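You operate a simulated robot arm through the tools that you are given. There is no shell and no other tool. Be economical: measure what you need, move in short steps, check, and stop when the job is done.

Carry out the task below with a simulated robot arm. There is one attempt and no reset: what you move stays moved.

TASK
Wipe the clamped sample clean and move it to the green tray.
Fine: use the blue pad and put it back; all three clamps end open. Set down upright: blue pad. What is to be rubbed or washed off counts as gone when no trace of it is left.

It is judged by the outcome, as a careful person would: the job done as asked, and still so three seconds after it is handed in. It fails if anything else is knocked over, pushed out of place, dropped, spilled or broken.

THE ROBOT
A 7-joint arm with a two-finger parallel gripper, fixed in place. Base frame: the origin is at the foot of the arm, x ahead of it, y to its left, z up; the work surface is at about z = 0. Readings come in mm, rad, newtons and seconds.
With the tool pointing down near the work surface it reaches from about 220 to 580 mm from the base axis. Its first joint turns from -1.152 to 1.152 rad. Payload 2.5 kg.
Tool frame: the origin (TCP) lies between the finger pads and is the grasp point; the fingertips stand 23 mm ahead of it; z points along the fingers, y is the line along which they close. Largest opening 94 mm; finger width 38, thickness 10; the body of the gripper, 54 by 96 mm, starts 39 mm behind the TCP.
Orientation is told as [roll, pitch, yaw] about the base's x, y, z axes, in that order, counted from this pose: with the fingers straight down and closing along the base's y, the tool's x points along the base's -x, its y along +y and its z along -z.

THE INTERFACE
- The arm moves only by the tool move_arm. Its argument "series" is a list of rows, each an object of numbers (a shift or turn left out is 0, a gripper value left out holds the last): "dx", "dy", "dz": the shift along the tool's x, y, z in units of 20 mm (1.0 is 20 mm); "wx", "wy", "wz": the turn, a rotation vector about the tool's x, y, z in units of 4 degrees (1.0 is 4 degrees); "hand": the closure, from 0 (fully open) to 1 (shut). In form: [{"dx": .., "dy": .., "dz": .., "wx": .., "wy": .., "wz": .., "hand": ..}, ...]. A call has 1 to 20 rows; each row shifts and turns the commanded pose from where the row before left it, along the tool's axes as they then stand. A call with a number of a shift or a turn outside -1 to 1 is refused whole. Rows are played at 5 a second. More than 50 mm and 0.15 rad between two rows, or a gripper value outside its range, and nothing of the call is played. Where a pose cannot be reached the arm comes as near as it can. A force on the tool above 70 N (or 10 N above the force at the start of the call, whichever is more), or a blocked arm, ends the call early, and 0.2 s more pass. The fingers move at their own pace (about 108 mm/s each) and stop on an object; they squeeze with about 28 N. The grip force told is the motor's: it shows also when the fingers shut on nothing. Time passes only in rows, and 0.2 s behind the last, so rows that do not move let the fingers close. The reply holds the time, the measured pose of the TCP, the force on the tool along the base axes, the opening and the grip force, in the units named above and with some noise, with the torque about the TCP (base axes, N m) and any sound that the robot's microphone picked up.
- Cameras (640 x 400 px; columns grow to the right, rows downward): "scene" is fixed at [62.1, -408.1, 518.3]; the picture's right is [1.00, 0.00, 0.00], its down [0.00, -0.88, -0.48] and it looks along [-0.00, 0.48, -0.88] (base axes); focal length 214 px, centre (320, 200). "wrist" rides on the gripper at [86, 16, -75] in the tool frame; the picture's right is [-0.18, 0.98, 0.00], its down [-0.58, -0.11, -0.81] and it looks along [-0.79, -0.15, 0.59] (tool axes); focal length 243 px, centre (320, 200). There is no depth. A picture from a camera that has moved, and an enlarged one, comes with that camera's place and axes in the base frame and with its lens. The place of the scene camera against the robot may be out by one fixed shift of up to 18 mm in any direction.
- grab_frame(camera): a new picture of that camera. The clock stands still meanwhile.
- close_up(camera, box): a new picture of the part [left, top, right, bottom] of that camera's present view, enlarged. The clock stands still meanwhile.
- finish_job(): hands the job in; it is judged then, once.

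Go step by step. Nothing tells you positions but the pictures and the camera data: compare them with the known pose of the tool, close in by small moves and look again before you grip or let go. The budget is 120 turns and 84 pictures, counting those below and the enlarged ones. Unless the task says otherwise, let go and move clear before handing in, and close with one line.

The tools are called after ">>>" as a command line: name --argument value ..., lists and objects as JSON in quotes. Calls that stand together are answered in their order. move_arm: Moves the arm, as the interface text tells. Its arguments: {"type":"object","properties":{"series":{"type":"array","items":{"type":"object","properties":{"dx":{"type":"number"},"dy":{"type":"number"},"dz":{"type":"number"},"wx":{"type":"number"},"wy":{"type":"number"},"wz":{"type":"number"},"hand":{"type":"number"}}}}},"required":["series"]} The other tools are called the same way: grab_frame (camera) takes a picture; close_up (camera, box) takes an enlarged picture of a part of a camera's view; finish_job () hands the job in.

At the start:

```text
t: 0.0
position: [280.2, 161.6, 337.6]
ee_rot: [0.0, 0.0, 0.001]
wrist_force: [0.2, -0.2, 0.0]
moment: [0.01, 0.0, 0.01]
grip_width: 93.9
finger_force: 0.1
```

scene: 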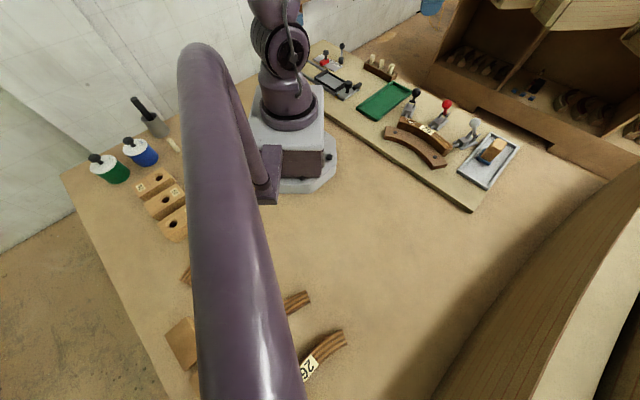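
wrist: 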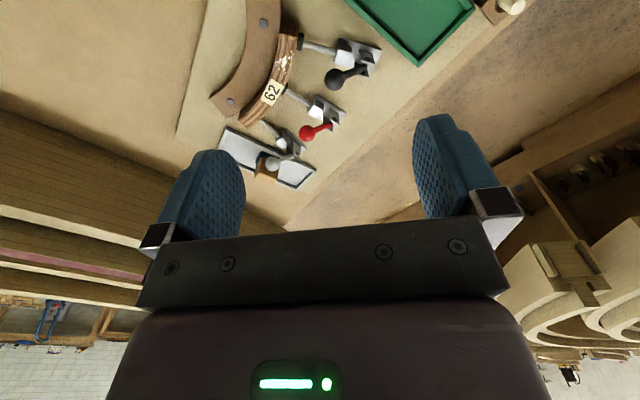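

I see the arm, a board with three toggle clamps holding a curved sample, a green tray, and a tray with a pad. I will enlarge the relevant areas first.

>>> close_up --camera "scene" --box '[300, 30, 530, 210]'

>>> close_up --camera "wrist" --box '[180, 0, 480, 200]'

>>> close_up --camera "scene" --box '[70, 80, 230, 260]'

```text
2.22 times, centred on (415, 120) of scene
camera zoom: at [62.1, -408.1, 518.3], right [1.0, 0.0, 0.0], down [0.0, -0.88, -0.48], along [0.0, 0.48, -0.88], focal length 477 px, centre (109, 378)
```

zoom: 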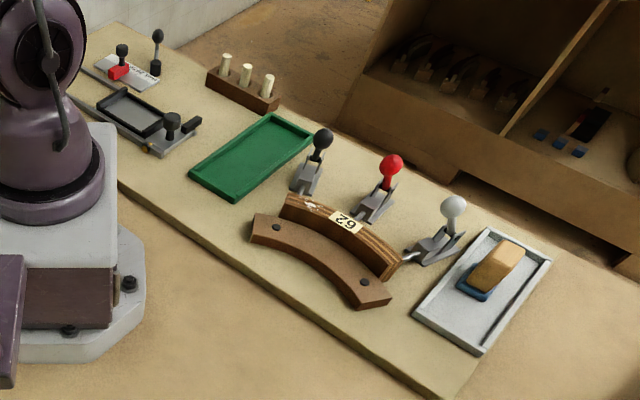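

```text
2.00 times, centred on (330, 100) of wrist
camera zoom: at [193.8, 178.0, 410.9], right [0.18, 0.98, 0.0], down [0.58, -0.11, 0.81], along [0.79, -0.15, -0.59], focal length 485 px, centre (300, 400)
```

zoom: 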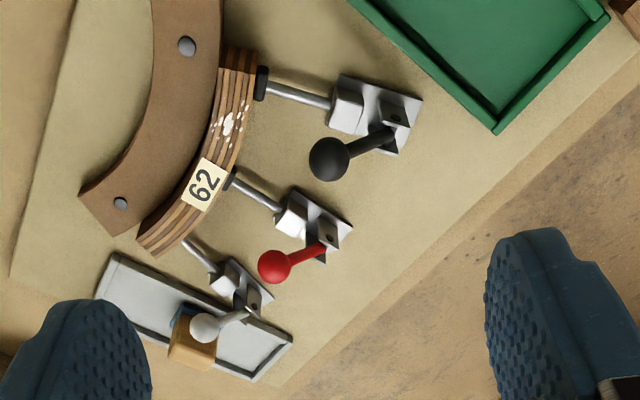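

```text
2.22 times, centred on (150, 170) of scene
camera zoom: at [62.1, -408.1, 518.3], right [1.0, 0.0, 0.0], down [0.0, -0.88, -0.48], along [0.0, 0.48, -0.88], focal length 477 px, centre (698, 267)
```

zoom: 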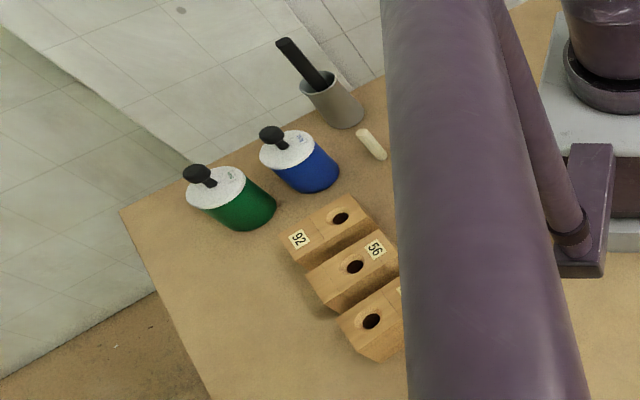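

The sample (label 62) has white smudges on top; the clamps' handles are upright, and the pad is in the grey tray. I'll shift sideways to triangulate positions with the wrist camera.

>>> move_arm --series '[{"dy": -1}, {"dy": -1}, {"dy": -1}, {"dy": -1}, {"dy": -1}, {}]'

>>> grab_frame --camera "wrist"

>>> close_up --camera "wrist" --box '[240, 0, 480, 150]'

```text
t: 1.4
position: [280.6, 60.4, 338.2]
ee_rot: [0.001, -0.002, -0.002]
wrist_force: [-0.3, -0.5, -0.5]
moment: [0.0, 0.03, -0.02]
grip_width: 93.9
finger_force: 0.1
```

```text
78 pictures are left
camera wrist: at [194.6, 76.6, 411.9], right [0.18, 0.98, 0.0], down [0.58, -0.11, 0.81], along [0.79, -0.15, -0.59], focal length 243 px, centre (320, 200)
```

wrist: 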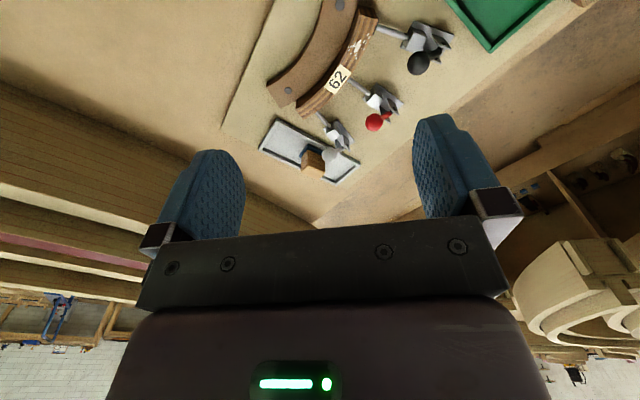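

```text
2.67 times, centred on (360, 75) of wrist
camera zoom: at [194.6, 76.6, 411.9], right [0.18, 0.98, 0.0], down [0.58, -0.11, 0.81], along [0.79, -0.15, -0.59], focal length 647 px, centre (213, 533)
```

zoom: 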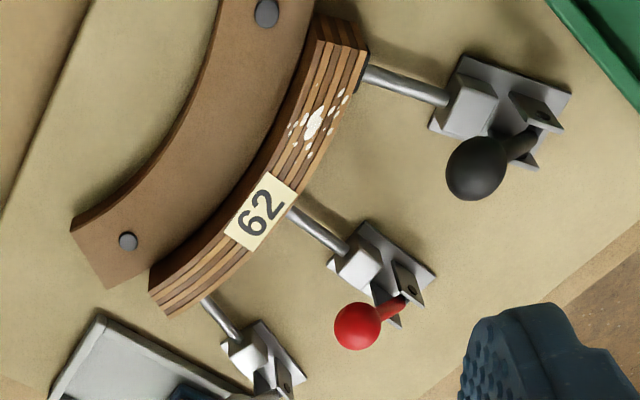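

Triangulation puts the sample top near z≈59, fence ≈33, and knobs ≈108. Next I move nearer to the pad and grey clamp for closer looks.

>>> move_arm --series '[{"dx": -1, "dz": 0.8, "dy": -0.5}, {"dx": -1, "dz": 0.8, "dy": -0.5}, {"dx": -1, "dz": 0.8, "dy": -0.5}, {"dx": -1, "dz": 0.8}, {"dx": -1, "dz": 0.8}, {"dx": -1}, {}]'

>>> grab_frame --camera "wrist"

>>> close_up --camera "wrist" --box '[240, 0, 480, 150]'

```text
t: 3.0
position: [400.7, 32.3, 257.9]
ee_rot: [0.001, 0.0, 0.001]
wrist_force: [0.0, -0.2, -0.5]
moment: [0.03, 0.02, 0.0]
grip_width: 93.9
finger_force: 0.0
```

```text
76 pictures are left
camera wrist: at [315.1, 48.2, 330.5], right [0.18, 0.98, 0.0], down [0.58, -0.11, 0.81], along [0.79, -0.15, -0.59], focal length 243 px, centre (320, 200)
```

wrist: 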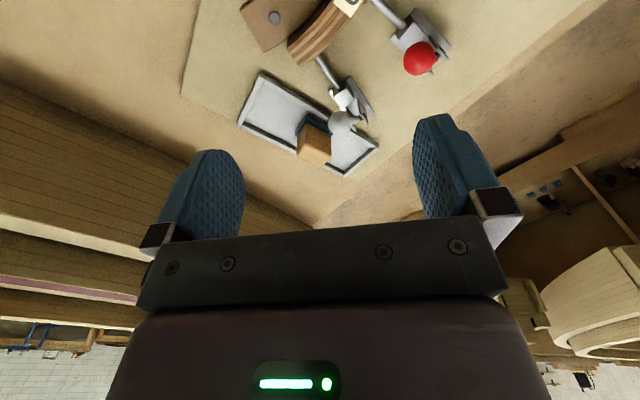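

```text
2.67 times, centred on (360, 75) of wrist
camera zoom: at [315.1, 48.2, 330.5], right [0.18, 0.98, 0.0], down [0.58, -0.11, 0.81], along [0.79, -0.15, -0.59], focal length 647 px, centre (213, 533)
```

zoom: 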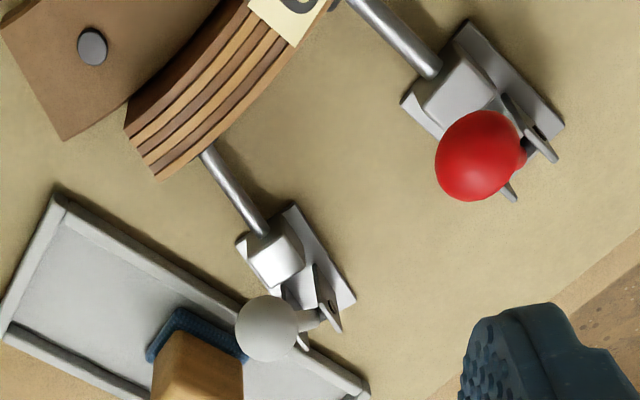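

All three clamps look closed (handles lean towards the sample). Closer to the pad now.

>>> move_arm --series '[{"dx": -1, "dz": 0.5, "dy": -0.6}, {"dx": -1, "dz": 0.5, "dy": -0.6}, {"dx": -1, "dz": 0.5, "dy": -0.6}, {"dx": -0.5, "dz": 0.5}, {}]'

>>> grab_frame --camera "wrist"

>>> close_up --camera "scene" --box '[430, 110, 550, 200]'

```text
t: 4.2
position: [469.4, -3.5, 216.5]
ee_rot: [-0.001, -0.001, 0.0]
wrist_force: [0.3, 1.0, 0.2]
moment: [0.02, -0.02, -0.01]
grip_width: 93.9
finger_force: 0.1
```

```text
74 pictures are left
camera wrist: at [383.3, 12.4, 290.2], right [0.18, 0.98, 0.0], down [0.58, -0.11, 0.81], along [0.79, -0.15, -0.59], focal length 243 px, centre (320, 200)
```

wrist: 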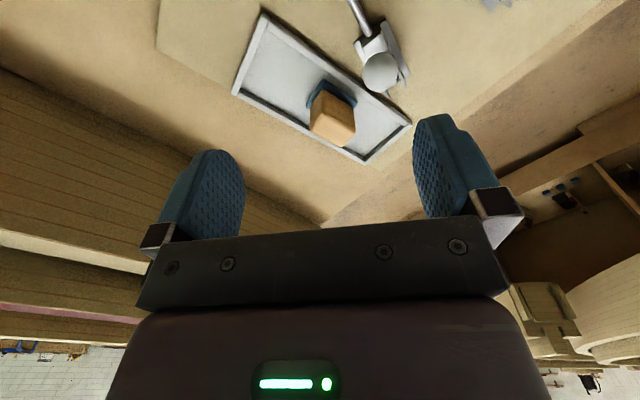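

```text
4.44 times, centred on (490, 155) of scene
camera zoom: at [62.1, -408.1, 518.3], right [1.0, 0.0, 0.0], down [0.0, -0.88, -0.48], along [0.0, 0.48, -0.88], focal length 953 px, centre (-436, 400)
```

zoom: 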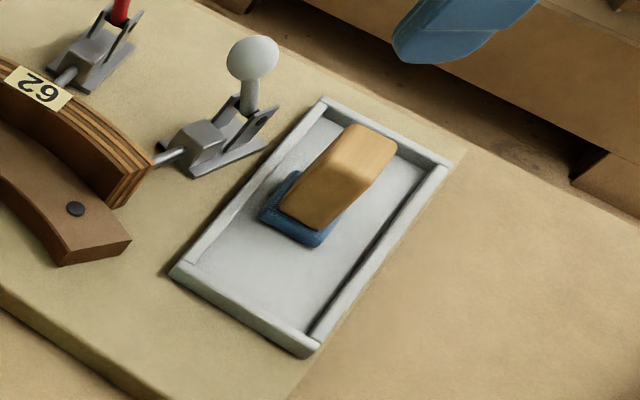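

>>> close_up --camera "wrist" --box '[220, 0, 430, 175]'

```text
2.29 times, centred on (325, 88) of wrist
camera zoom: at [383.3, 12.4, 290.2], right [0.18, 0.98, 0.0], down [0.58, -0.11, 0.81], along [0.79, -0.15, -0.59], focal length 555 px, centre (309, 457)
```

zoom: 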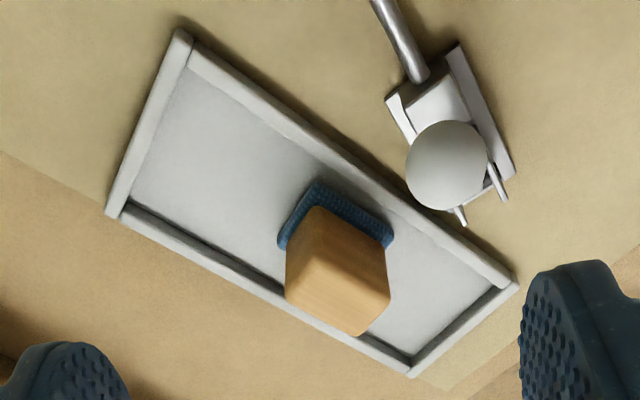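

The tray lies at ~44°, and the pad is at about (560, -6), ~40×51 mm, with its top at z≈55. I'll yaw the gripper by -46° to close along the pad's long side and then look again.

>>> move_arm --series '[{"wz": 1}, {"wz": 1}, {"wz": 1}, {"wz": 1}, {"wz": 1}, {"wz": 1}, {"wz": 1}, {"wz": 1}, {"wz": 1}, {"wz": 1}, {"wz": 1}, {"wz": 0.5}, {"dx": -1, "dy": 1, "dz": 0.8}, {"dx": -1, "dy": 1, "dz": 0.8}, {"dx": -0.8, "dy": 0.8, "dz": 0.4}, {}]'

>>> grab_frame --camera "wrist"

>>> close_up --camera "scene" --box '[430, 110, 550, 200]'

```text
t: 7.6
position: [551.1, -5.8, 176.6]
ee_rot: [0.0, 0.0, -0.803]
wrist_force: [0.2, 0.3, 0.2]
moment: [0.0, 0.0, -0.04]
grip_width: 94.2
finger_force: 0.0
```

```text
71 pictures are left
camera wrist: at [502.6, 67.7, 251.0], right [0.83, 0.55, 0.0], down [0.33, -0.49, 0.81], along [0.44, -0.67, -0.59], focal length 243 px, centre (320, 200)
```

wrist: 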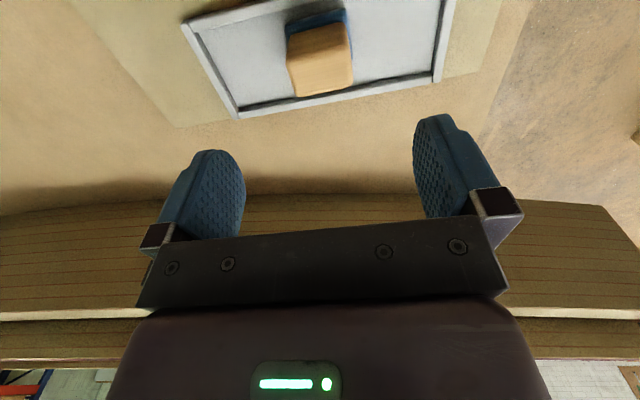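

```text
4.44 times, centred on (490, 155) of scene
camera zoom: at [62.1, -408.1, 518.3], right [1.0, 0.0, 0.0], down [0.0, -0.88, -0.48], along [0.0, 0.48, -0.88], focal length 953 px, centre (-436, 400)
```

zoom: 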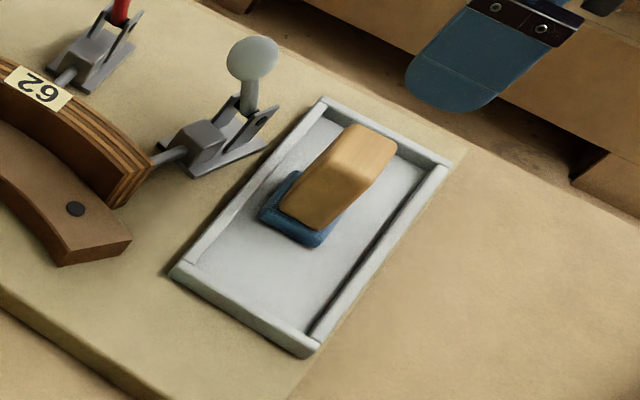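

>>> close_up --camera "wrist" --box '[220, 0, 420, 125]'

```text
3.20 times, centred on (320, 62) of wrist
camera zoom: at [502.6, 67.7, 251.0], right [0.83, 0.55, 0.0], down [0.33, -0.49, 0.81], along [0.44, -0.67, -0.59], focal length 776 px, centre (320, 640)
```

zoom: 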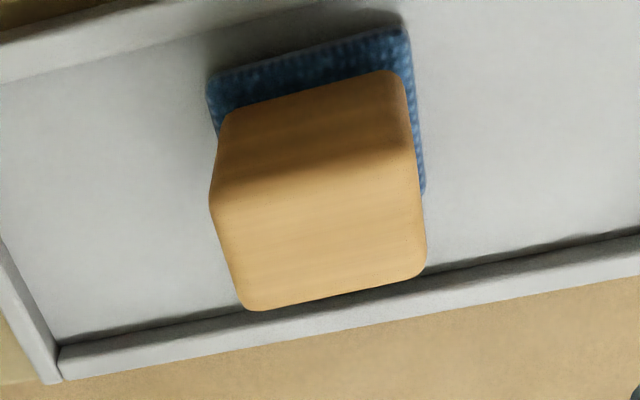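

Pad centre about (554, -11). I'll align and descend to just above the block top, then look.

>>> move_arm --series '[{"dx": -0.3, "dy": -0.06, "dz": 0.8}, {"dz": 1}, {"dz": 1}, {"dz": 1}, {"dz": 0.7}, {}]'

>>> grab_frame --camera "wrist"

>>> close_up --camera "scene" --box '[430, 110, 550, 200]'

```text
t: 9.0
position: [555.5, -11.8, 86.6]
ee_rot: [-0.001, 0.0, -0.802]
wrist_force: [1.0, -0.1, -0.3]
moment: [-0.01, -0.02, -0.03]
grip_width: 94.0
finger_force: 0.0
```

```text
68 pictures are left
camera wrist: at [506.0, 61.4, 160.4], right [0.83, 0.55, 0.0], down [0.33, -0.49, 0.81], along [0.44, -0.67, -0.59], focal length 243 px, centre (320, 200)
```

wrist: 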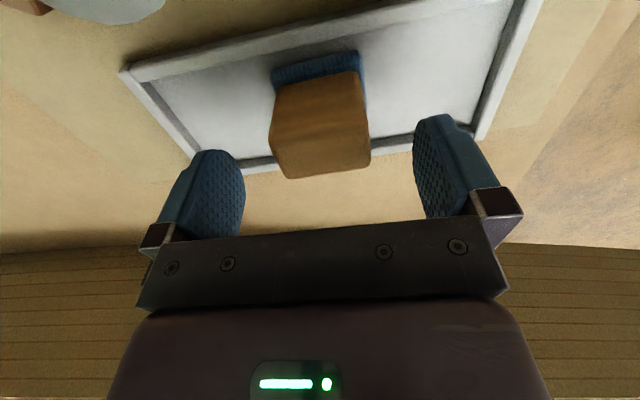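

```text
4.44 times, centred on (490, 155) of scene
camera zoom: at [62.1, -408.1, 518.3], right [1.0, 0.0, 0.0], down [0.0, -0.88, -0.48], along [0.0, 0.48, -0.88], focal length 953 px, centre (-436, 400)
```

zoom: 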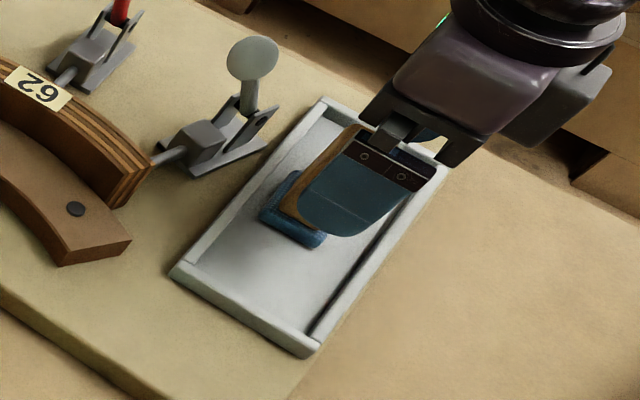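

The block is taller than I thought (top ≈ 75), so the centre is about (550, -5). I'll correct, descend to z≈52 and close.

>>> move_arm --series '[{"dx": 0.4, "dy": 0.04}, {"dz": 0.6}, {"dz": 0.6}, {"dz": 0.53}, {}]'

>>> grab_frame --camera "wrist"

>>> close_up --camera "scene" --box '[430, 110, 550, 200]'

```text
t: 10.2
position: [547.5, -3.6, 51.9]
ee_rot: [0.001, 0.0, -0.805]
wrist_force: [0.4, -0.1, -0.3]
moment: [-0.01, -0.01, 0.0]
grip_width: 94.0
finger_force: 0.2
```

```text
66 pictures are left
camera wrist: at [499.5, 68.8, 126.1], right [0.83, 0.55, 0.0], down [0.33, -0.49, 0.81], along [0.44, -0.67, -0.59], focal length 243 px, centre (320, 200)
```

wrist: 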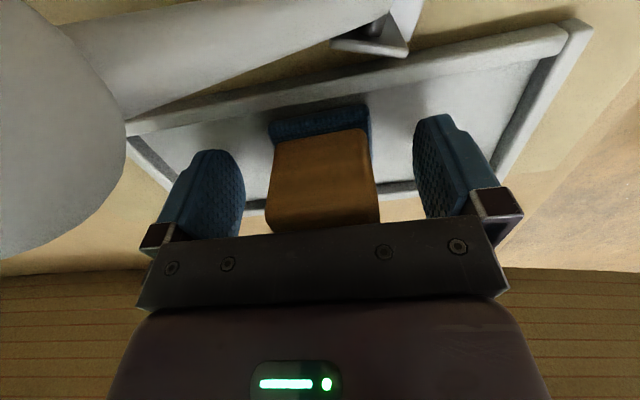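

```text
4.44 times, centred on (490, 155) of scene
camera zoom: at [62.1, -408.1, 518.3], right [1.0, 0.0, 0.0], down [0.0, -0.88, -0.48], along [0.0, 0.48, -0.88], focal length 953 px, centre (-436, 400)
```

zoom: 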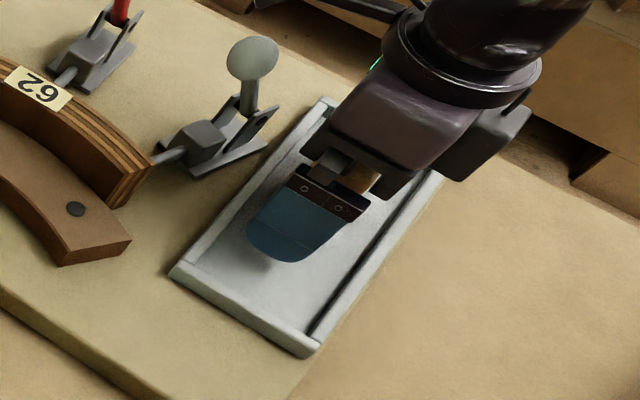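

Pad is between the fingers; closing.

>>> move_arm --series '[{"hand": 0.4}, {"hand": 0.55}, {"hand": 1}, {}, {}]'

>>> grab_frame --camera "wrist"

```text
t: 11.4
position: [547.3, -3.9, 52.3]
ee_rot: [0.0, -0.002, -0.803]
wrist_force: [-0.9, 0.9, -0.2]
moment: [-0.02, -0.01, -0.04]
grip_width: 51.3
finger_force: 27.7
```

```text
64 pictures are left
camera wrist: at [499.4, 68.7, 126.2], right [0.83, 0.55, 0.0], down [0.33, -0.49, 0.81], along [0.44, -0.67, -0.59], focal length 243 px, centre (320, 200)
```

wrist: 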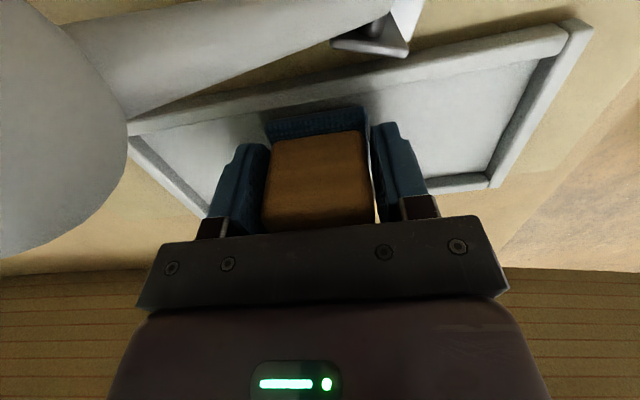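

Gripped at 51 mm. Lift and carry high over the clamps to above the smudge near (338, 99).

>>> move_arm --series '[{"dz": -0.5}, {"dz": -1}, {"dz": -1}, {"dz": -1}, {"dz": -1}, {"dz": -1}, {"dz": -1}, {"dz": -0.5}, {}]'

>>> move_arm --series '[{"dx": 1, "dy": -0.36}, {"dx": 1, "dy": -0.36}, {"dx": 1, "dy": -0.36}, {"dx": 1, "dy": -0.36}, {"dx": 1, "dy": -0.36}, {"dx": 1, "dy": -0.36}, {"dx": 1, "dy": -0.36}, {"dx": 1, "dy": -0.36}, {"dx": 1, "dy": -0.36}, {"dx": 1, "dy": -0.36}, {"dx": 0.97, "dy": -0.33}, {}]'

>>> grab_frame --camera "wrist"

>>> grab_frame --camera "scene"

```text
t: 13.4
position: [547.6, -3.3, 192.9]
ee_rot: [-0.001, 0.0, -0.806]
wrist_force: [-0.7, 0.0, -0.8]
moment: [-0.01, 0.02, -0.01]
grip_width: 51.0
finger_force: 27.9
```

```text
t: 16.0
position: [340.0, 99.1, 193.5]
ee_rot: [0.001, 0.0, -0.803]
wrist_force: [0.2, -0.3, -0.7]
moment: [-0.03, 0.01, 0.03]
grip_width: 51.2
finger_force: 27.9
```

```text
63 pictures are left
camera wrist: at [291.1, 172.5, 266.8], right [0.83, 0.55, 0.0], down [0.33, -0.49, 0.81], along [0.44, -0.67, -0.59], focal length 243 px, centre (320, 200)
```

wrist: 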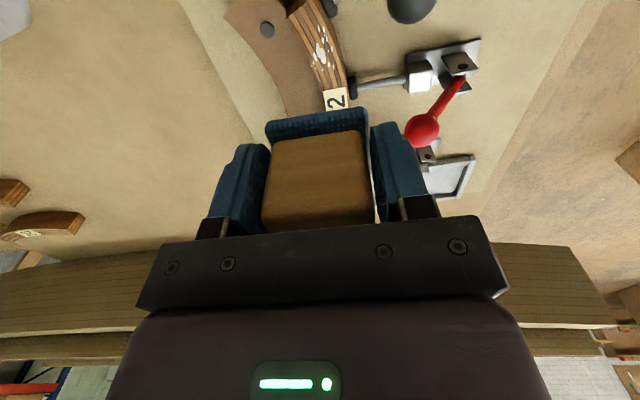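

```text
62 pictures are left
```

scene: 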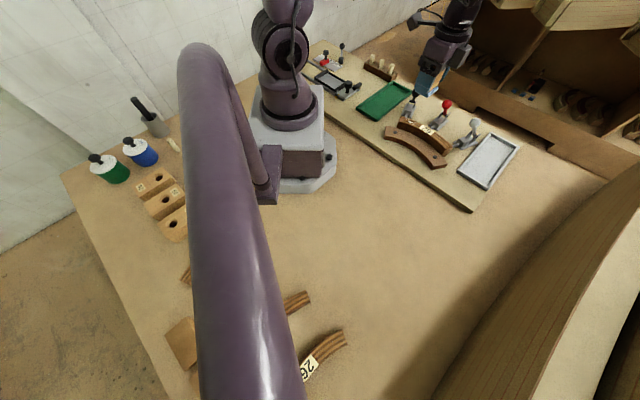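

>>> close_up --camera "wrist" --box '[220, 0, 420, 125]'

```text
3.20 times, centred on (320, 62) of wrist
camera zoom: at [291.1, 172.5, 266.8], right [0.83, 0.55, 0.0], down [0.33, -0.49, 0.81], along [0.44, -0.67, -0.59], focal length 776 px, centre (320, 640)
```

zoom: 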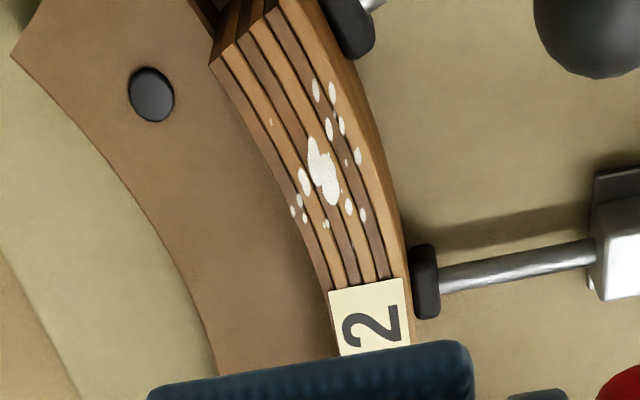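

Smudges run along the arc for ~45 mm, centred about (338, 102). I'll descend toward it gently until contact.

>>> move_arm --series '[{"dx": 0.18, "dz": 1}, {"dz": 1}, {"dz": 1}, {"dz": 1}, {"dz": 0.2}, {}]'

>>> close_up --camera "scene" --box '[370, 60, 490, 150]'

```text
t: 17.4
position: [336.6, 101.9, 109.9]
ee_rot: [-0.002, 0.0, -0.803]
wrist_force: [0.7, -0.4, 0.1]
moment: [-0.02, 0.0, 0.02]
grip_width: 51.1
finger_force: 27.4
```

```text
4.44 times, centred on (430, 105) of scene
camera zoom: at [62.1, -408.1, 518.3], right [1.0, 0.0, 0.0], down [0.0, -0.88, -0.48], along [0.0, 0.48, -0.88], focal length 953 px, centre (-169, 622)
```

zoom: 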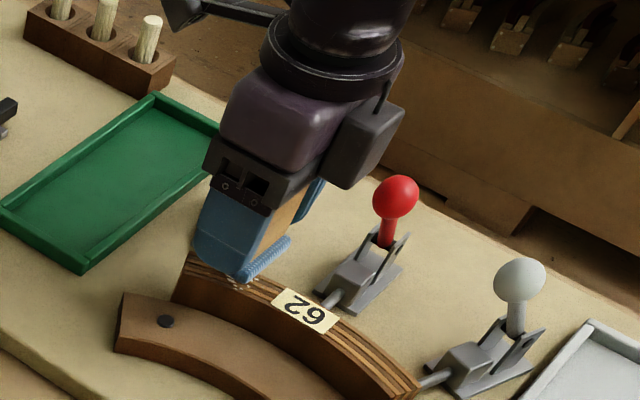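

>>> move_arm --series '[{"dz": 0.1}, {"dz": 0.1}, {"dz": 0.1}, {"dz": 0.1}, {}]'

```text
t: 18.6
position: [336.7, 101.8, 101.2]
ee_rot: [0.001, 0.0, -0.803]
wrist_force: [0.9, -0.7, -1.0]
moment: [0.01, -0.02, -0.01]
grip_width: 51.0
finger_force: 27.5
```

>>> move_arm --series '[{"dz": 0.1}, {"dz": 0.1}, {}]'

```text
t: 19.4
position: [336.9, 101.1, 96.3]
ee_rot: [0.0, 0.001, -0.803]
wrist_force: [0.3, 0.4, -1.3]
moment: [0.04, 0.01, -0.02]
grip_width: 50.7
finger_force: 28.3
```

>>> move_arm --series '[{"dz": 0.1}, {"dz": 0.1}, {}]'

>>> close_up --camera "scene" --box '[390, 80, 470, 140]'

```text
t: 20.2
position: [335.8, 100.6, 92.8]
ee_rot: [0.002, 0.002, -0.804]
wrist_force: [-0.2, -0.2, -0.7]
moment: [-0.01, -0.02, -0.03]
grip_width: 51.1
finger_force: 27.8
```

```text
6.67 times, centred on (430, 110) of scene
camera zoom: at [62.1, -408.1, 518.3], right [1.0, 0.0, 0.0], down [0.0, -0.88, -0.48], along [0.0, 0.48, -0.88], focal length 1430 px, centre (-413, 800)
```

zoom: 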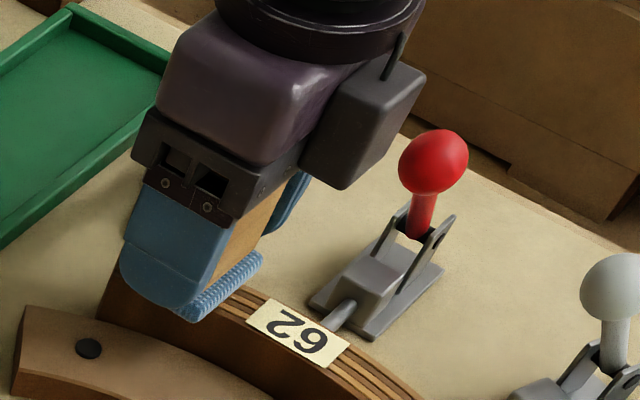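

>>> move_arm --series '[{"dz": 0.1}, {"dz": 0.1}, {}]'

```text
t: 21.0
position: [336.0, 101.3, 89.5]
ee_rot: [0.0, 0.0, -0.803]
wrist_force: [-9.8, -2.8, 28.7]
moment: [-0.31, 0.24, -0.06]
grip_width: 51.0
finger_force: 27.2
```

Contact at z≈90 with ~29 N. Rub back and forth along the arc.

>>> move_arm --series '[{"dx": 0.478, "dy": -0.149, "dz": -0.02}, {"dx": 0.478, "dy": -0.149}, {"dx": -0.478, "dy": 0.149}, {"dx": -0.478, "dy": 0.149}, {"dx": -0.478, "dy": 0.149}, {"dx": -0.478, "dy": 0.149}, {"dx": 0.478, "dy": -0.149}, {"dx": 0.478, "dy": -0.149}, {"dx": 0.478, "dy": -0.149}, {"dx": 0.478, "dy": -0.149}, {"dx": -0.478, "dy": 0.149}, {"dx": -0.478, "dy": 0.149}, {"dx": -0.478, "dy": 0.149}, {"dx": -0.478, "dy": 0.149}, {"dx": 0.478, "dy": -0.149}, {"dx": 0.478, "dy": -0.149}, {}]'

```text
t: 24.6
position: [336.5, 100.9, 88.8]
ee_rot: [0.0, 0.001, -0.803]
wrist_force: [-0.2, -0.2, -0.8]
moment: [0.01, 0.0, -0.03]
grip_width: 51.2
finger_force: 28.4
```

Force dropped to zero; lift and check what happened.

>>> move_arm --series '[{"dz": -1}, {"dz": -1}, {"dz": -1}, {"dz": -1}, {"dz": -1}, {}]'

>>> grab_frame --camera "wrist"

>>> close_up --camera "wrist" --box '[220, 0, 420, 125]'

>>> close_up --camera "scene" --box '[370, 60, 490, 150]'

```text
t: 26.0
position: [335.5, 101.9, 189.2]
ee_rot: [0.0, -0.001, -0.802]
wrist_force: [0.3, 0.3, -0.9]
moment: [-0.01, 0.01, 0.01]
grip_width: 51.1
finger_force: 27.7
```

```text
58 pictures are left
camera wrist: at [287.2, 175.2, 263.2], right [0.84, 0.55, 0.0], down [0.33, -0.49, 0.81], along [0.44, -0.67, -0.59], focal length 243 px, centre (320, 200)
```

wrist: 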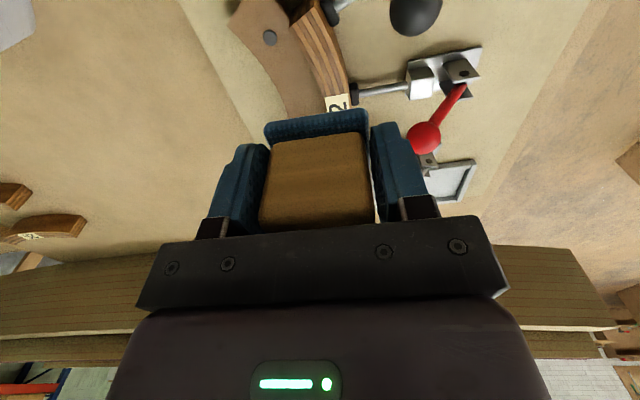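

```text
3.20 times, centred on (320, 62) of wrist
camera zoom: at [287.2, 175.2, 263.2], right [0.84, 0.55, 0.0], down [0.33, -0.49, 0.81], along [0.44, -0.67, -0.59], focal length 776 px, centre (320, 640)
```

zoom: 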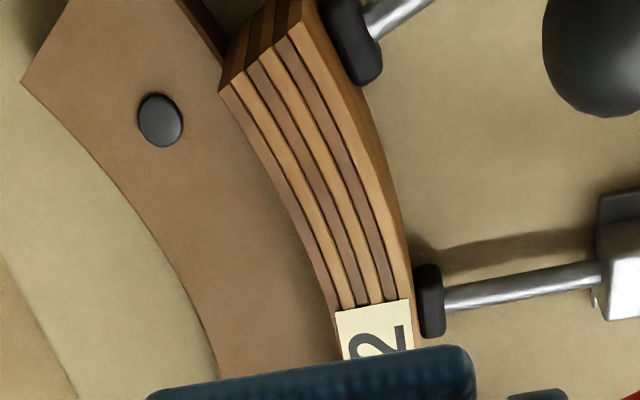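

```text
4.44 times, centred on (430, 105) of scene
camera zoom: at [62.1, -408.1, 518.3], right [1.0, 0.0, 0.0], down [0.0, -0.88, -0.48], along [0.0, 0.48, -0.88], focal length 953 px, centre (-169, 622)
```

zoom: 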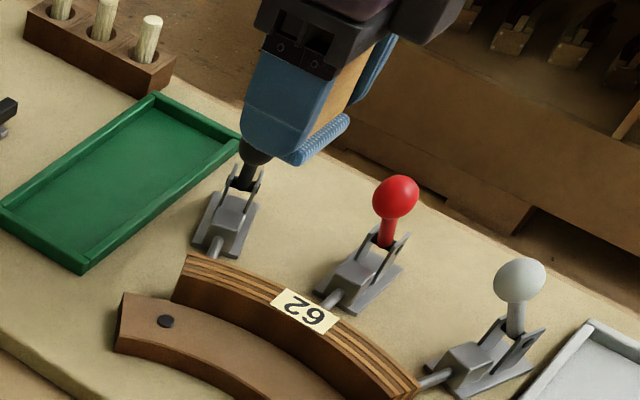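

The smudges are gone from the top. Return the pad to its tray at the original spot.

>>> move_arm --series '[{"dx": -0.93, "dy": 0.328}, {"dx": -0.93, "dy": 0.328}, {"dx": -0.93, "dy": 0.328}, {"dx": -0.93, "dy": 0.328}, {"dx": -0.93, "dy": 0.328}, {"dx": -0.93, "dy": 0.328}, {"dx": -0.93, "dy": 0.328}, {"dx": -0.93, "dy": 0.328}, {"dx": -0.93, "dy": 0.328}, {"dx": -0.93, "dy": 0.328}, {"dx": -0.93, "dy": 0.328}, {"dx": -0.93, "dy": 0.328}, {}]'

>>> move_arm --series '[{"dz": 1}, {"dz": 1}, {"dz": 1}, {"dz": 1}, {"dz": 1}, {"dz": 0.9}, {}]'

>>> grab_frame --camera "wrist"

```text
t: 28.8
position: [546.8, -3.6, 189.7]
ee_rot: [0.001, 0.0, -0.803]
wrist_force: [-0.9, 0.8, -0.8]
moment: [0.01, -0.01, -0.02]
grip_width: 51.1
finger_force: 28.3
```

```text
t: 30.4
position: [547.7, -5.1, 70.3]
ee_rot: [0.0, 0.0, -0.802]
wrist_force: [-0.5, -0.4, -1.4]
moment: [0.02, 0.0, -0.02]
grip_width: 51.1
finger_force: 27.2
```

```text
55 pictures are left
camera wrist: at [499.2, 68.6, 144.0], right [0.84, 0.55, 0.0], down [0.32, -0.49, 0.81], along [0.44, -0.67, -0.59], focal length 243 px, centre (320, 200)
```

wrist: 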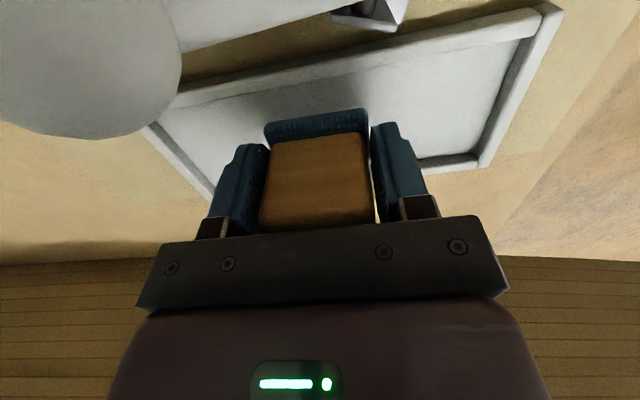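

Now lower gently until the pad touches the tray floor.

>>> move_arm --series '[{"dz": 0.3}, {"dz": 0.3}, {"dz": 0.15}, {}]'

```text
t: 31.4
position: [548.7, -4.6, 57.0]
ee_rot: [-0.001, 0.0, -0.804]
wrist_force: [-0.5, 0.1, -1.7]
moment: [0.0, 0.0, -0.04]
grip_width: 51.3
finger_force: 27.5
```

>>> move_arm --series '[{"dz": 0.1}, {"dz": 0.1}, {}]'

```text
t: 32.2
position: [548.4, -4.4, 52.1]
ee_rot: [0.0, -0.002, -0.804]
wrist_force: [0.3, 0.9, -0.6]
moment: [0.01, 0.0, 0.02]
grip_width: 51.1
finger_force: 28.0
```

>>> move_arm --series '[{"dz": 0.05}, {"dz": 0.05}, {}]'

```text
t: 33.0
position: [548.7, -3.7, 50.1]
ee_rot: [0.001, 0.0, -0.803]
wrist_force: [-1.8, 0.5, 6.7]
moment: [-0.03, 0.3, -0.07]
grip_width: 51.0
finger_force: 28.4
```

Contact made; release and lift straight up.

>>> move_arm --series '[{"hand": 0.2}, {"hand": 0}, {}, {"dz": -0.5}, {"dz": -1}, {"dz": -1}, {"dz": -1}, {"dz": -1}, {"dz": -1}, {"dz": -1}, {}]'

>>> grab_frame --camera "wrist"

>>> close_up --camera "scene" --box '[400, 90, 550, 200]'

```text
t: 35.4
position: [548.7, -3.4, 178.2]
ee_rot: [0.001, 0.0, -0.804]
wrist_force: [-0.3, 0.0, -0.5]
moment: [0.03, 0.04, -0.01]
grip_width: 94.0
finger_force: 0.1
```

```text
54 pictures are left
camera wrist: at [499.8, 69.5, 252.7], right [0.83, 0.55, 0.0], down [0.33, -0.49, 0.81], along [0.44, -0.67, -0.59], focal length 243 px, centre (320, 200)
```

wrist: 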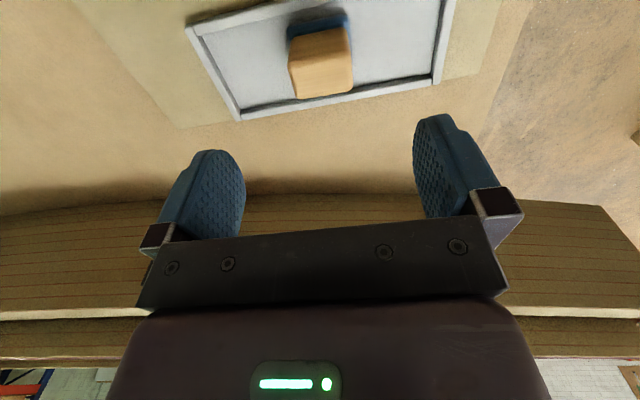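

```text
3.64 times, centred on (475, 145) of scene
camera zoom: at [62.1, -408.1, 518.3], right [1.0, 0.0, 0.0], down [0.0, -0.88, -0.48], along [0.0, 0.48, -0.88], focal length 780 px, centre (-244, 400)
```

zoom: 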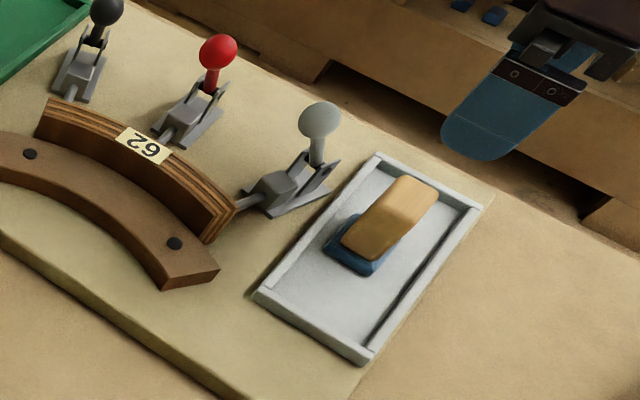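

Pad is back. Now open the red clamp: with closed fingers I'll come in on the sample side of its knob and take a look.

>>> move_arm --series '[{"dx": 0.95, "dy": -0.238, "hand": 1}, {"dx": 0.95, "dy": -0.238}, {"dx": 0.95, "dy": -0.238}, {"dx": 0.95, "dy": -0.238}, {"dx": 0.95, "dy": -0.238}, {"dx": 0.95, "dy": -0.238}, {"dx": 0.95, "dy": -0.238}, {"dx": 0.95, "dy": -0.238}, {"dx": 0.96, "dy": -0.238}, {"dz": 1}, {"dz": 1}, {}]'

>>> grab_frame --camera "wrist"

>>> close_up --camera "scene" --box '[370, 60, 490, 150]'

```text
t: 38.0
position: [399.6, 89.1, 140.4]
ee_rot: [0.0, 0.0, -0.803]
wrist_force: [0.5, 0.4, -0.3]
moment: [0.01, 0.01, -0.03]
grip_width: 0.0
finger_force: 28.0
```

```text
52 pictures are left
camera wrist: at [350.9, 162.4, 213.7], right [0.83, 0.55, 0.0], down [0.33, -0.49, 0.81], along [0.44, -0.67, -0.59], focal length 243 px, centre (320, 200)
```

wrist: 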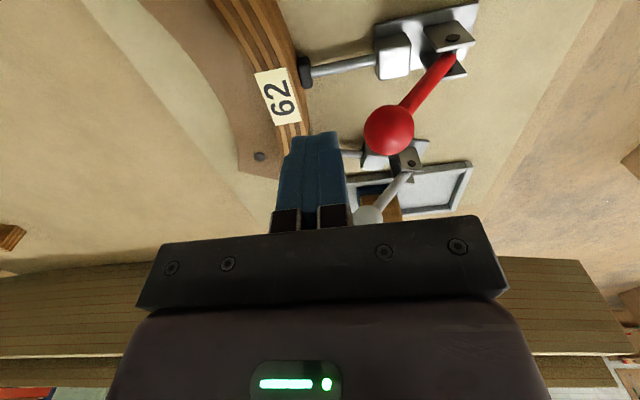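

```text
4.44 times, centred on (430, 105) of scene
camera zoom: at [62.1, -408.1, 518.3], right [1.0, 0.0, 0.0], down [0.0, -0.88, -0.48], along [0.0, 0.48, -0.88], focal length 953 px, centre (-169, 622)
```

zoom: 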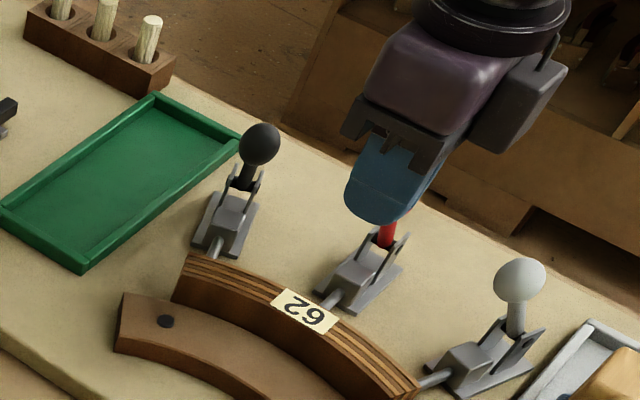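

The fingers line up with the red knob. Descend to knob height and push outward.

>>> move_arm --series '[{"dz": 0.7}, {"dz": 0.7}, {"dy": 0.4}, {"dy": 0.4}, {"dy": 0.4}, {"dy": 0.4}, {"dy": 0.4}, {"dy": 0.4}, {}]'

>>> grab_frame --camera "wrist"

```text
t: 40.0
position: [432.1, 123.7, 111.0]
ee_rot: [0.0, 0.0, -0.801]
wrist_force: [-0.5, 0.3, 0.7]
moment: [0.0, -0.02, 0.0]
grip_width: 0.0
finger_force: 27.8
```

```text
50 pictures are left
camera wrist: at [384.1, 196.0, 185.8], right [0.83, 0.55, 0.0], down [0.33, -0.49, 0.81], along [0.44, -0.67, -0.59], focal length 243 px, centre (320, 200)
```

wrist: 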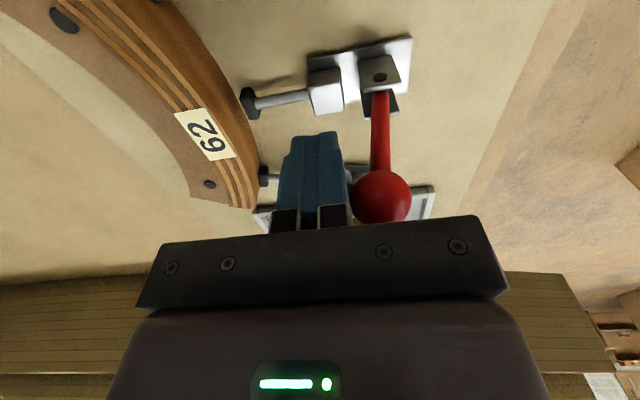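

The plunger is retracting as the handle moves. Continue pushing.

>>> move_arm --series '[{"dy": 0.4}, {"dy": 0.4}, {"dy": 0.4}, {"dy": 0.4}, {"dy": 0.4}, {}]'

>>> grab_frame --camera "wrist"

```text
t: 41.4
position: [461.1, 150.0, 111.6]
ee_rot: [0.0, 0.0, -0.801]
wrist_force: [0.2, 0.0, 0.3]
moment: [0.01, -0.03, 0.02]
grip_width: 0.0
finger_force: 28.1
```

```text
49 pictures are left
camera wrist: at [413.5, 223.5, 185.3], right [0.83, 0.55, 0.0], down [0.33, -0.49, 0.81], along [0.44, -0.67, -0.59], focal length 243 px, centre (320, 200)
```

wrist: 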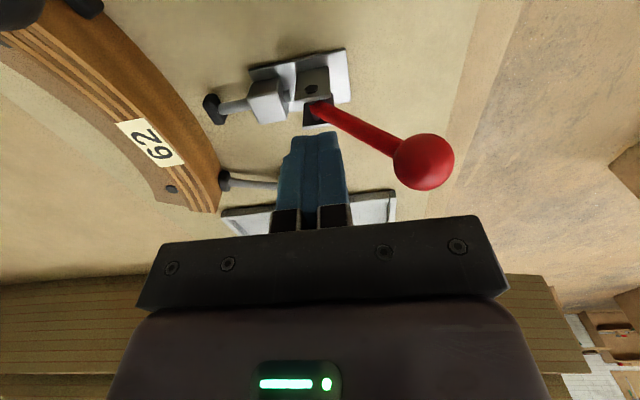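

It went over centre. I'll gently push on to confirm it is at its end stop.

>>> move_arm --series '[{"dy": 0.4}, {"dy": 0.3}, {"dy": 0.2}, {"dy": 0.2}, {"dy": 0.1}, {}]'

>>> grab_frame --camera "wrist"

```text
t: 42.8
position: [475.8, 162.4, 111.5]
ee_rot: [-0.019, 0.005, -0.806]
wrist_force: [-37.7, -32.9, 24.8]
moment: [-0.6, 0.71, 0.12]
grip_width: 0.3
finger_force: 27.9
```

```text
48 pictures are left
camera wrist: at [428.6, 236.7, 185.0], right [0.84, 0.55, -0.02], down [0.34, -0.49, 0.81], along [0.43, -0.68, -0.59], focal length 243 px, centre (320, 200)
```

wrist: 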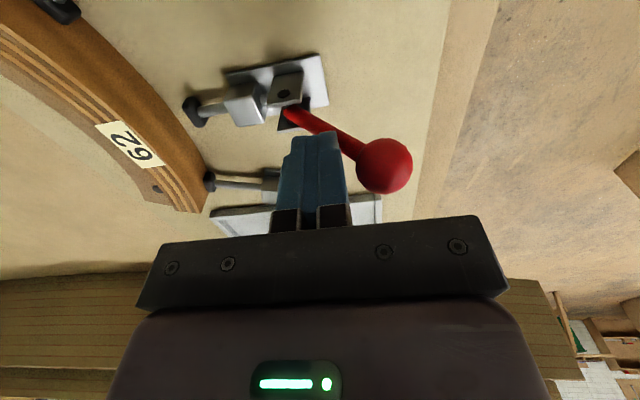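

Red is at its open stop. Back off, rise, turn to the grey clamp's direction and approach it.

>>> move_arm --series '[{"dy": -0.8}, {"dz": -1}, {"dz": -1}, {"dz": -1}, {"dz": -0.5}, {"wz": 1}, {"wz": 1}, {"wz": 1}, {"wz": 1}, {"wz": 0.25}, {"dx": -0.98, "dy": -0.54}, {"dx": -0.98, "dy": -0.54}, {"dx": -0.98, "dy": -0.54}, {"dx": -0.98, "dy": -0.54}, {"dx": -0.98, "dy": -0.54}, {"dx": -0.98, "dy": -0.54}, {}]'

>>> grab_frame --camera "wrist"

```text
t: 46.4
position: [462.8, 21.6, 181.5]
ee_rot: [0.001, 0.0, -1.098]
wrist_force: [-0.8, -0.2, -0.4]
moment: [0.01, 0.03, 0.02]
grip_width: 0.0
finger_force: 28.2
```

```text
47 pictures are left
camera wrist: at [438.7, 105.9, 256.4], right [0.96, 0.28, 0.0], down [0.17, -0.57, 0.81], along [0.23, -0.77, -0.59], focal length 243 px, centre (320, 200)
```

wrist: 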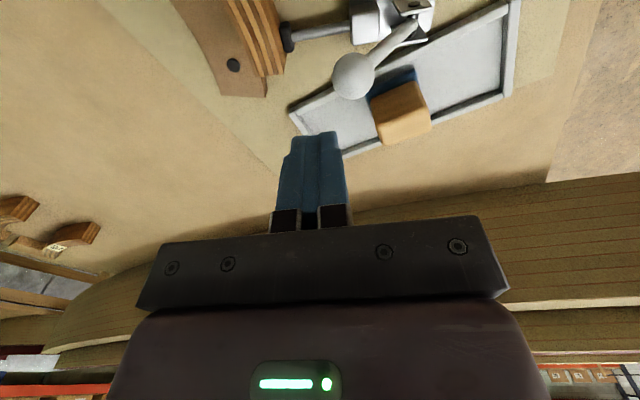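

Grey knob is about (480, 39, 106). Align, descend, and push outward.

>>> move_arm --series '[{"dx": 0.4, "dy": -0.7}, {"dz": 0.9}, {"dz": 0.9}, {"dz": 0.9}, {"dz": 0.8}, {"dy": 0.4}, {"dy": 0.4}, {"dy": 0.4}, {"dy": 0.4}, {"dy": 0.4}, {"dy": 0.4}, {}]'

>>> grab_frame --camera "wrist"

```text
t: 49.0
position: [489.1, 44.9, 113.7]
ee_rot: [-0.002, 0.0, -1.1]
wrist_force: [-0.3, 0.5, -0.2]
moment: [0.0, 0.0, 0.03]
grip_width: 0.1
finger_force: 27.6
```

```text
46 pictures are left
camera wrist: at [465.0, 128.8, 185.8], right [0.96, 0.28, 0.0], down [0.17, -0.57, 0.81], along [0.23, -0.77, -0.59], focal length 243 px, centre (320, 200)
```

wrist: 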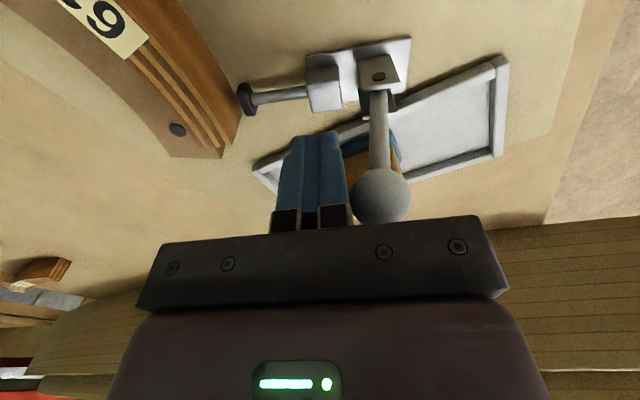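

>>> move_arm --series '[{"dy": 0.4}, {"dy": 0.4}, {"dy": 0.4}, {"dy": 0.4}, {"dy": 0.4}, {"dy": 0.4}, {"dy": 0.3}, {"dy": 0.2}, {}]'

>>> grab_frame --camera "wrist"

```text
t: 51.0
position: [540.3, 70.9, 112.4]
ee_rot: [-0.005, -0.001, -1.1]
wrist_force: [-20.4, -4.9, 10.8]
moment: [-0.07, 0.42, 0.01]
grip_width: 0.0
finger_force: 27.9
```

```text
45 pictures are left
camera wrist: at [515.7, 154.9, 185.8], right [0.96, 0.28, -0.01], down [0.17, -0.57, 0.81], along [0.22, -0.77, -0.59], focal length 243 px, centre (320, 200)
```

wrist: 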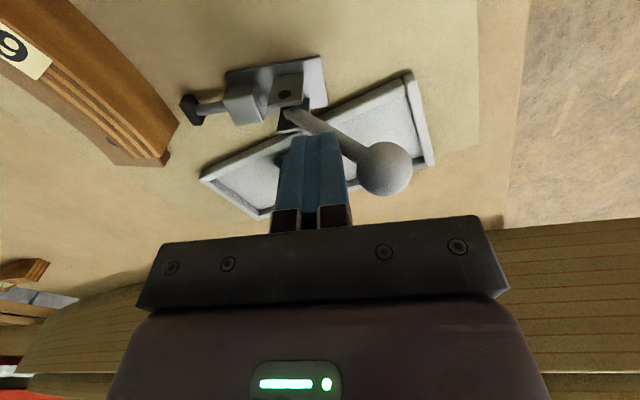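

Grey is open. Back off, rise and go to the black clamp.

>>> move_arm --series '[{"dy": -0.8}, {"dz": -1}, {"dz": -1}, {"dz": -1}, {"dz": -0.6}, {"wz": -0.95}, {"wz": -0.95}, {"wz": -0.95}, {"wz": -0.95}, {"wz": -0.95}, {"wz": -0.95}, {"wz": -0.95}, {"wz": -0.95}, {"wz": -0.95}, {"wz": -0.95}, {}]'

>>> move_arm --series '[{"dx": 0.92, "dy": -0.08}, {"dx": 0.92, "dy": -0.08}, {"dx": 0.92, "dy": -0.08}, {"dx": 0.92, "dy": -0.08}, {"dx": 0.92, "dy": -0.08}, {"dx": 0.92, "dy": -0.08}, {"dx": 0.92, "dy": -0.08}, {"dx": 0.92, "dy": -0.08}, {"dx": 0.92, "dy": -0.08}, {"dx": 0.92, "dy": -0.08}, {"dx": 0.92, "dy": -0.08}, {}]'

>>> grab_frame --camera "wrist"

```text
t: 54.4
position: [527.2, 62.8, 184.3]
ee_rot: [0.0, -0.001, -0.436]
wrist_force: [-0.6, -0.2, 0.1]
moment: [0.0, -0.02, 0.0]
grip_width: 0.1
finger_force: 27.8
```

```text
t: 57.0
position: [335.2, 133.3, 183.9]
ee_rot: [-0.002, -0.002, -0.437]
wrist_force: [-0.5, 0.5, 0.1]
moment: [0.0, 0.0, -0.01]
grip_width: 0.2
finger_force: 28.3
```

```text
44 pictures are left
camera wrist: at [264.4, 183.2, 256.5], right [0.58, 0.81, 0.0], down [0.48, -0.34, 0.81], along [0.66, -0.47, -0.59], focal length 243 px, centre (320, 200)
```

wrist: 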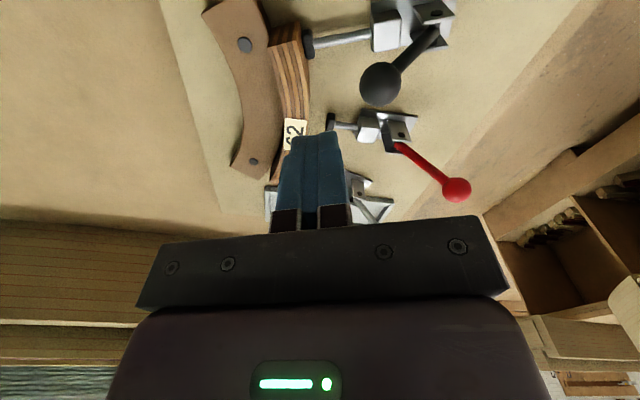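

>>> move_arm --series '[{"dz": 0.9}, {"dz": 0.9}, {"dz": 0.9}, {"dz": 0.9}, {"dy": 0.4}, {"dy": 0.4}, {"dy": 0.4}, {"dy": 0.4}, {"dy": 0.4}, {"dy": 0.4}, {"dy": 0.4}, {"dy": 0.4}, {"dy": 0.4}, {"dy": 0.4}, {"dy": 0.4}, {"dy": 0.4}, {"dy": 0.3}, {"dy": 0.2}, {}]'

>>> grab_frame --camera "wrist"

```text
t: 61.0
position: [379.7, 229.3, 111.5]
ee_rot: [-0.003, 0.001, -0.438]
wrist_force: [-7.4, -10.7, 7.4]
moment: [-0.19, 0.13, 0.03]
grip_width: 0.2
finger_force: 28.0
```

```text
43 pictures are left
camera wrist: at [309.2, 279.6, 185.3], right [0.58, 0.81, 0.0], down [0.48, -0.34, 0.81], along [0.65, -0.47, -0.59], focal length 243 px, centre (320, 200)
```

wrist: 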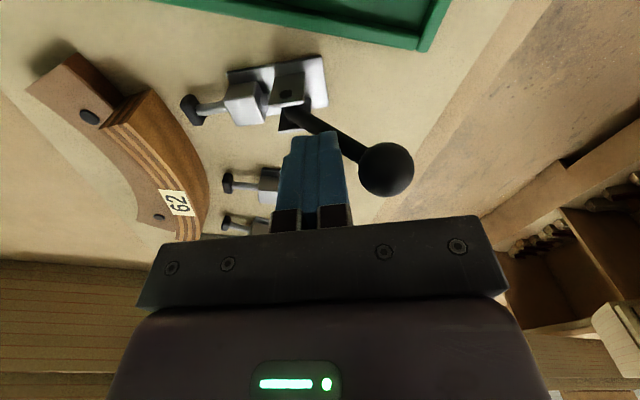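

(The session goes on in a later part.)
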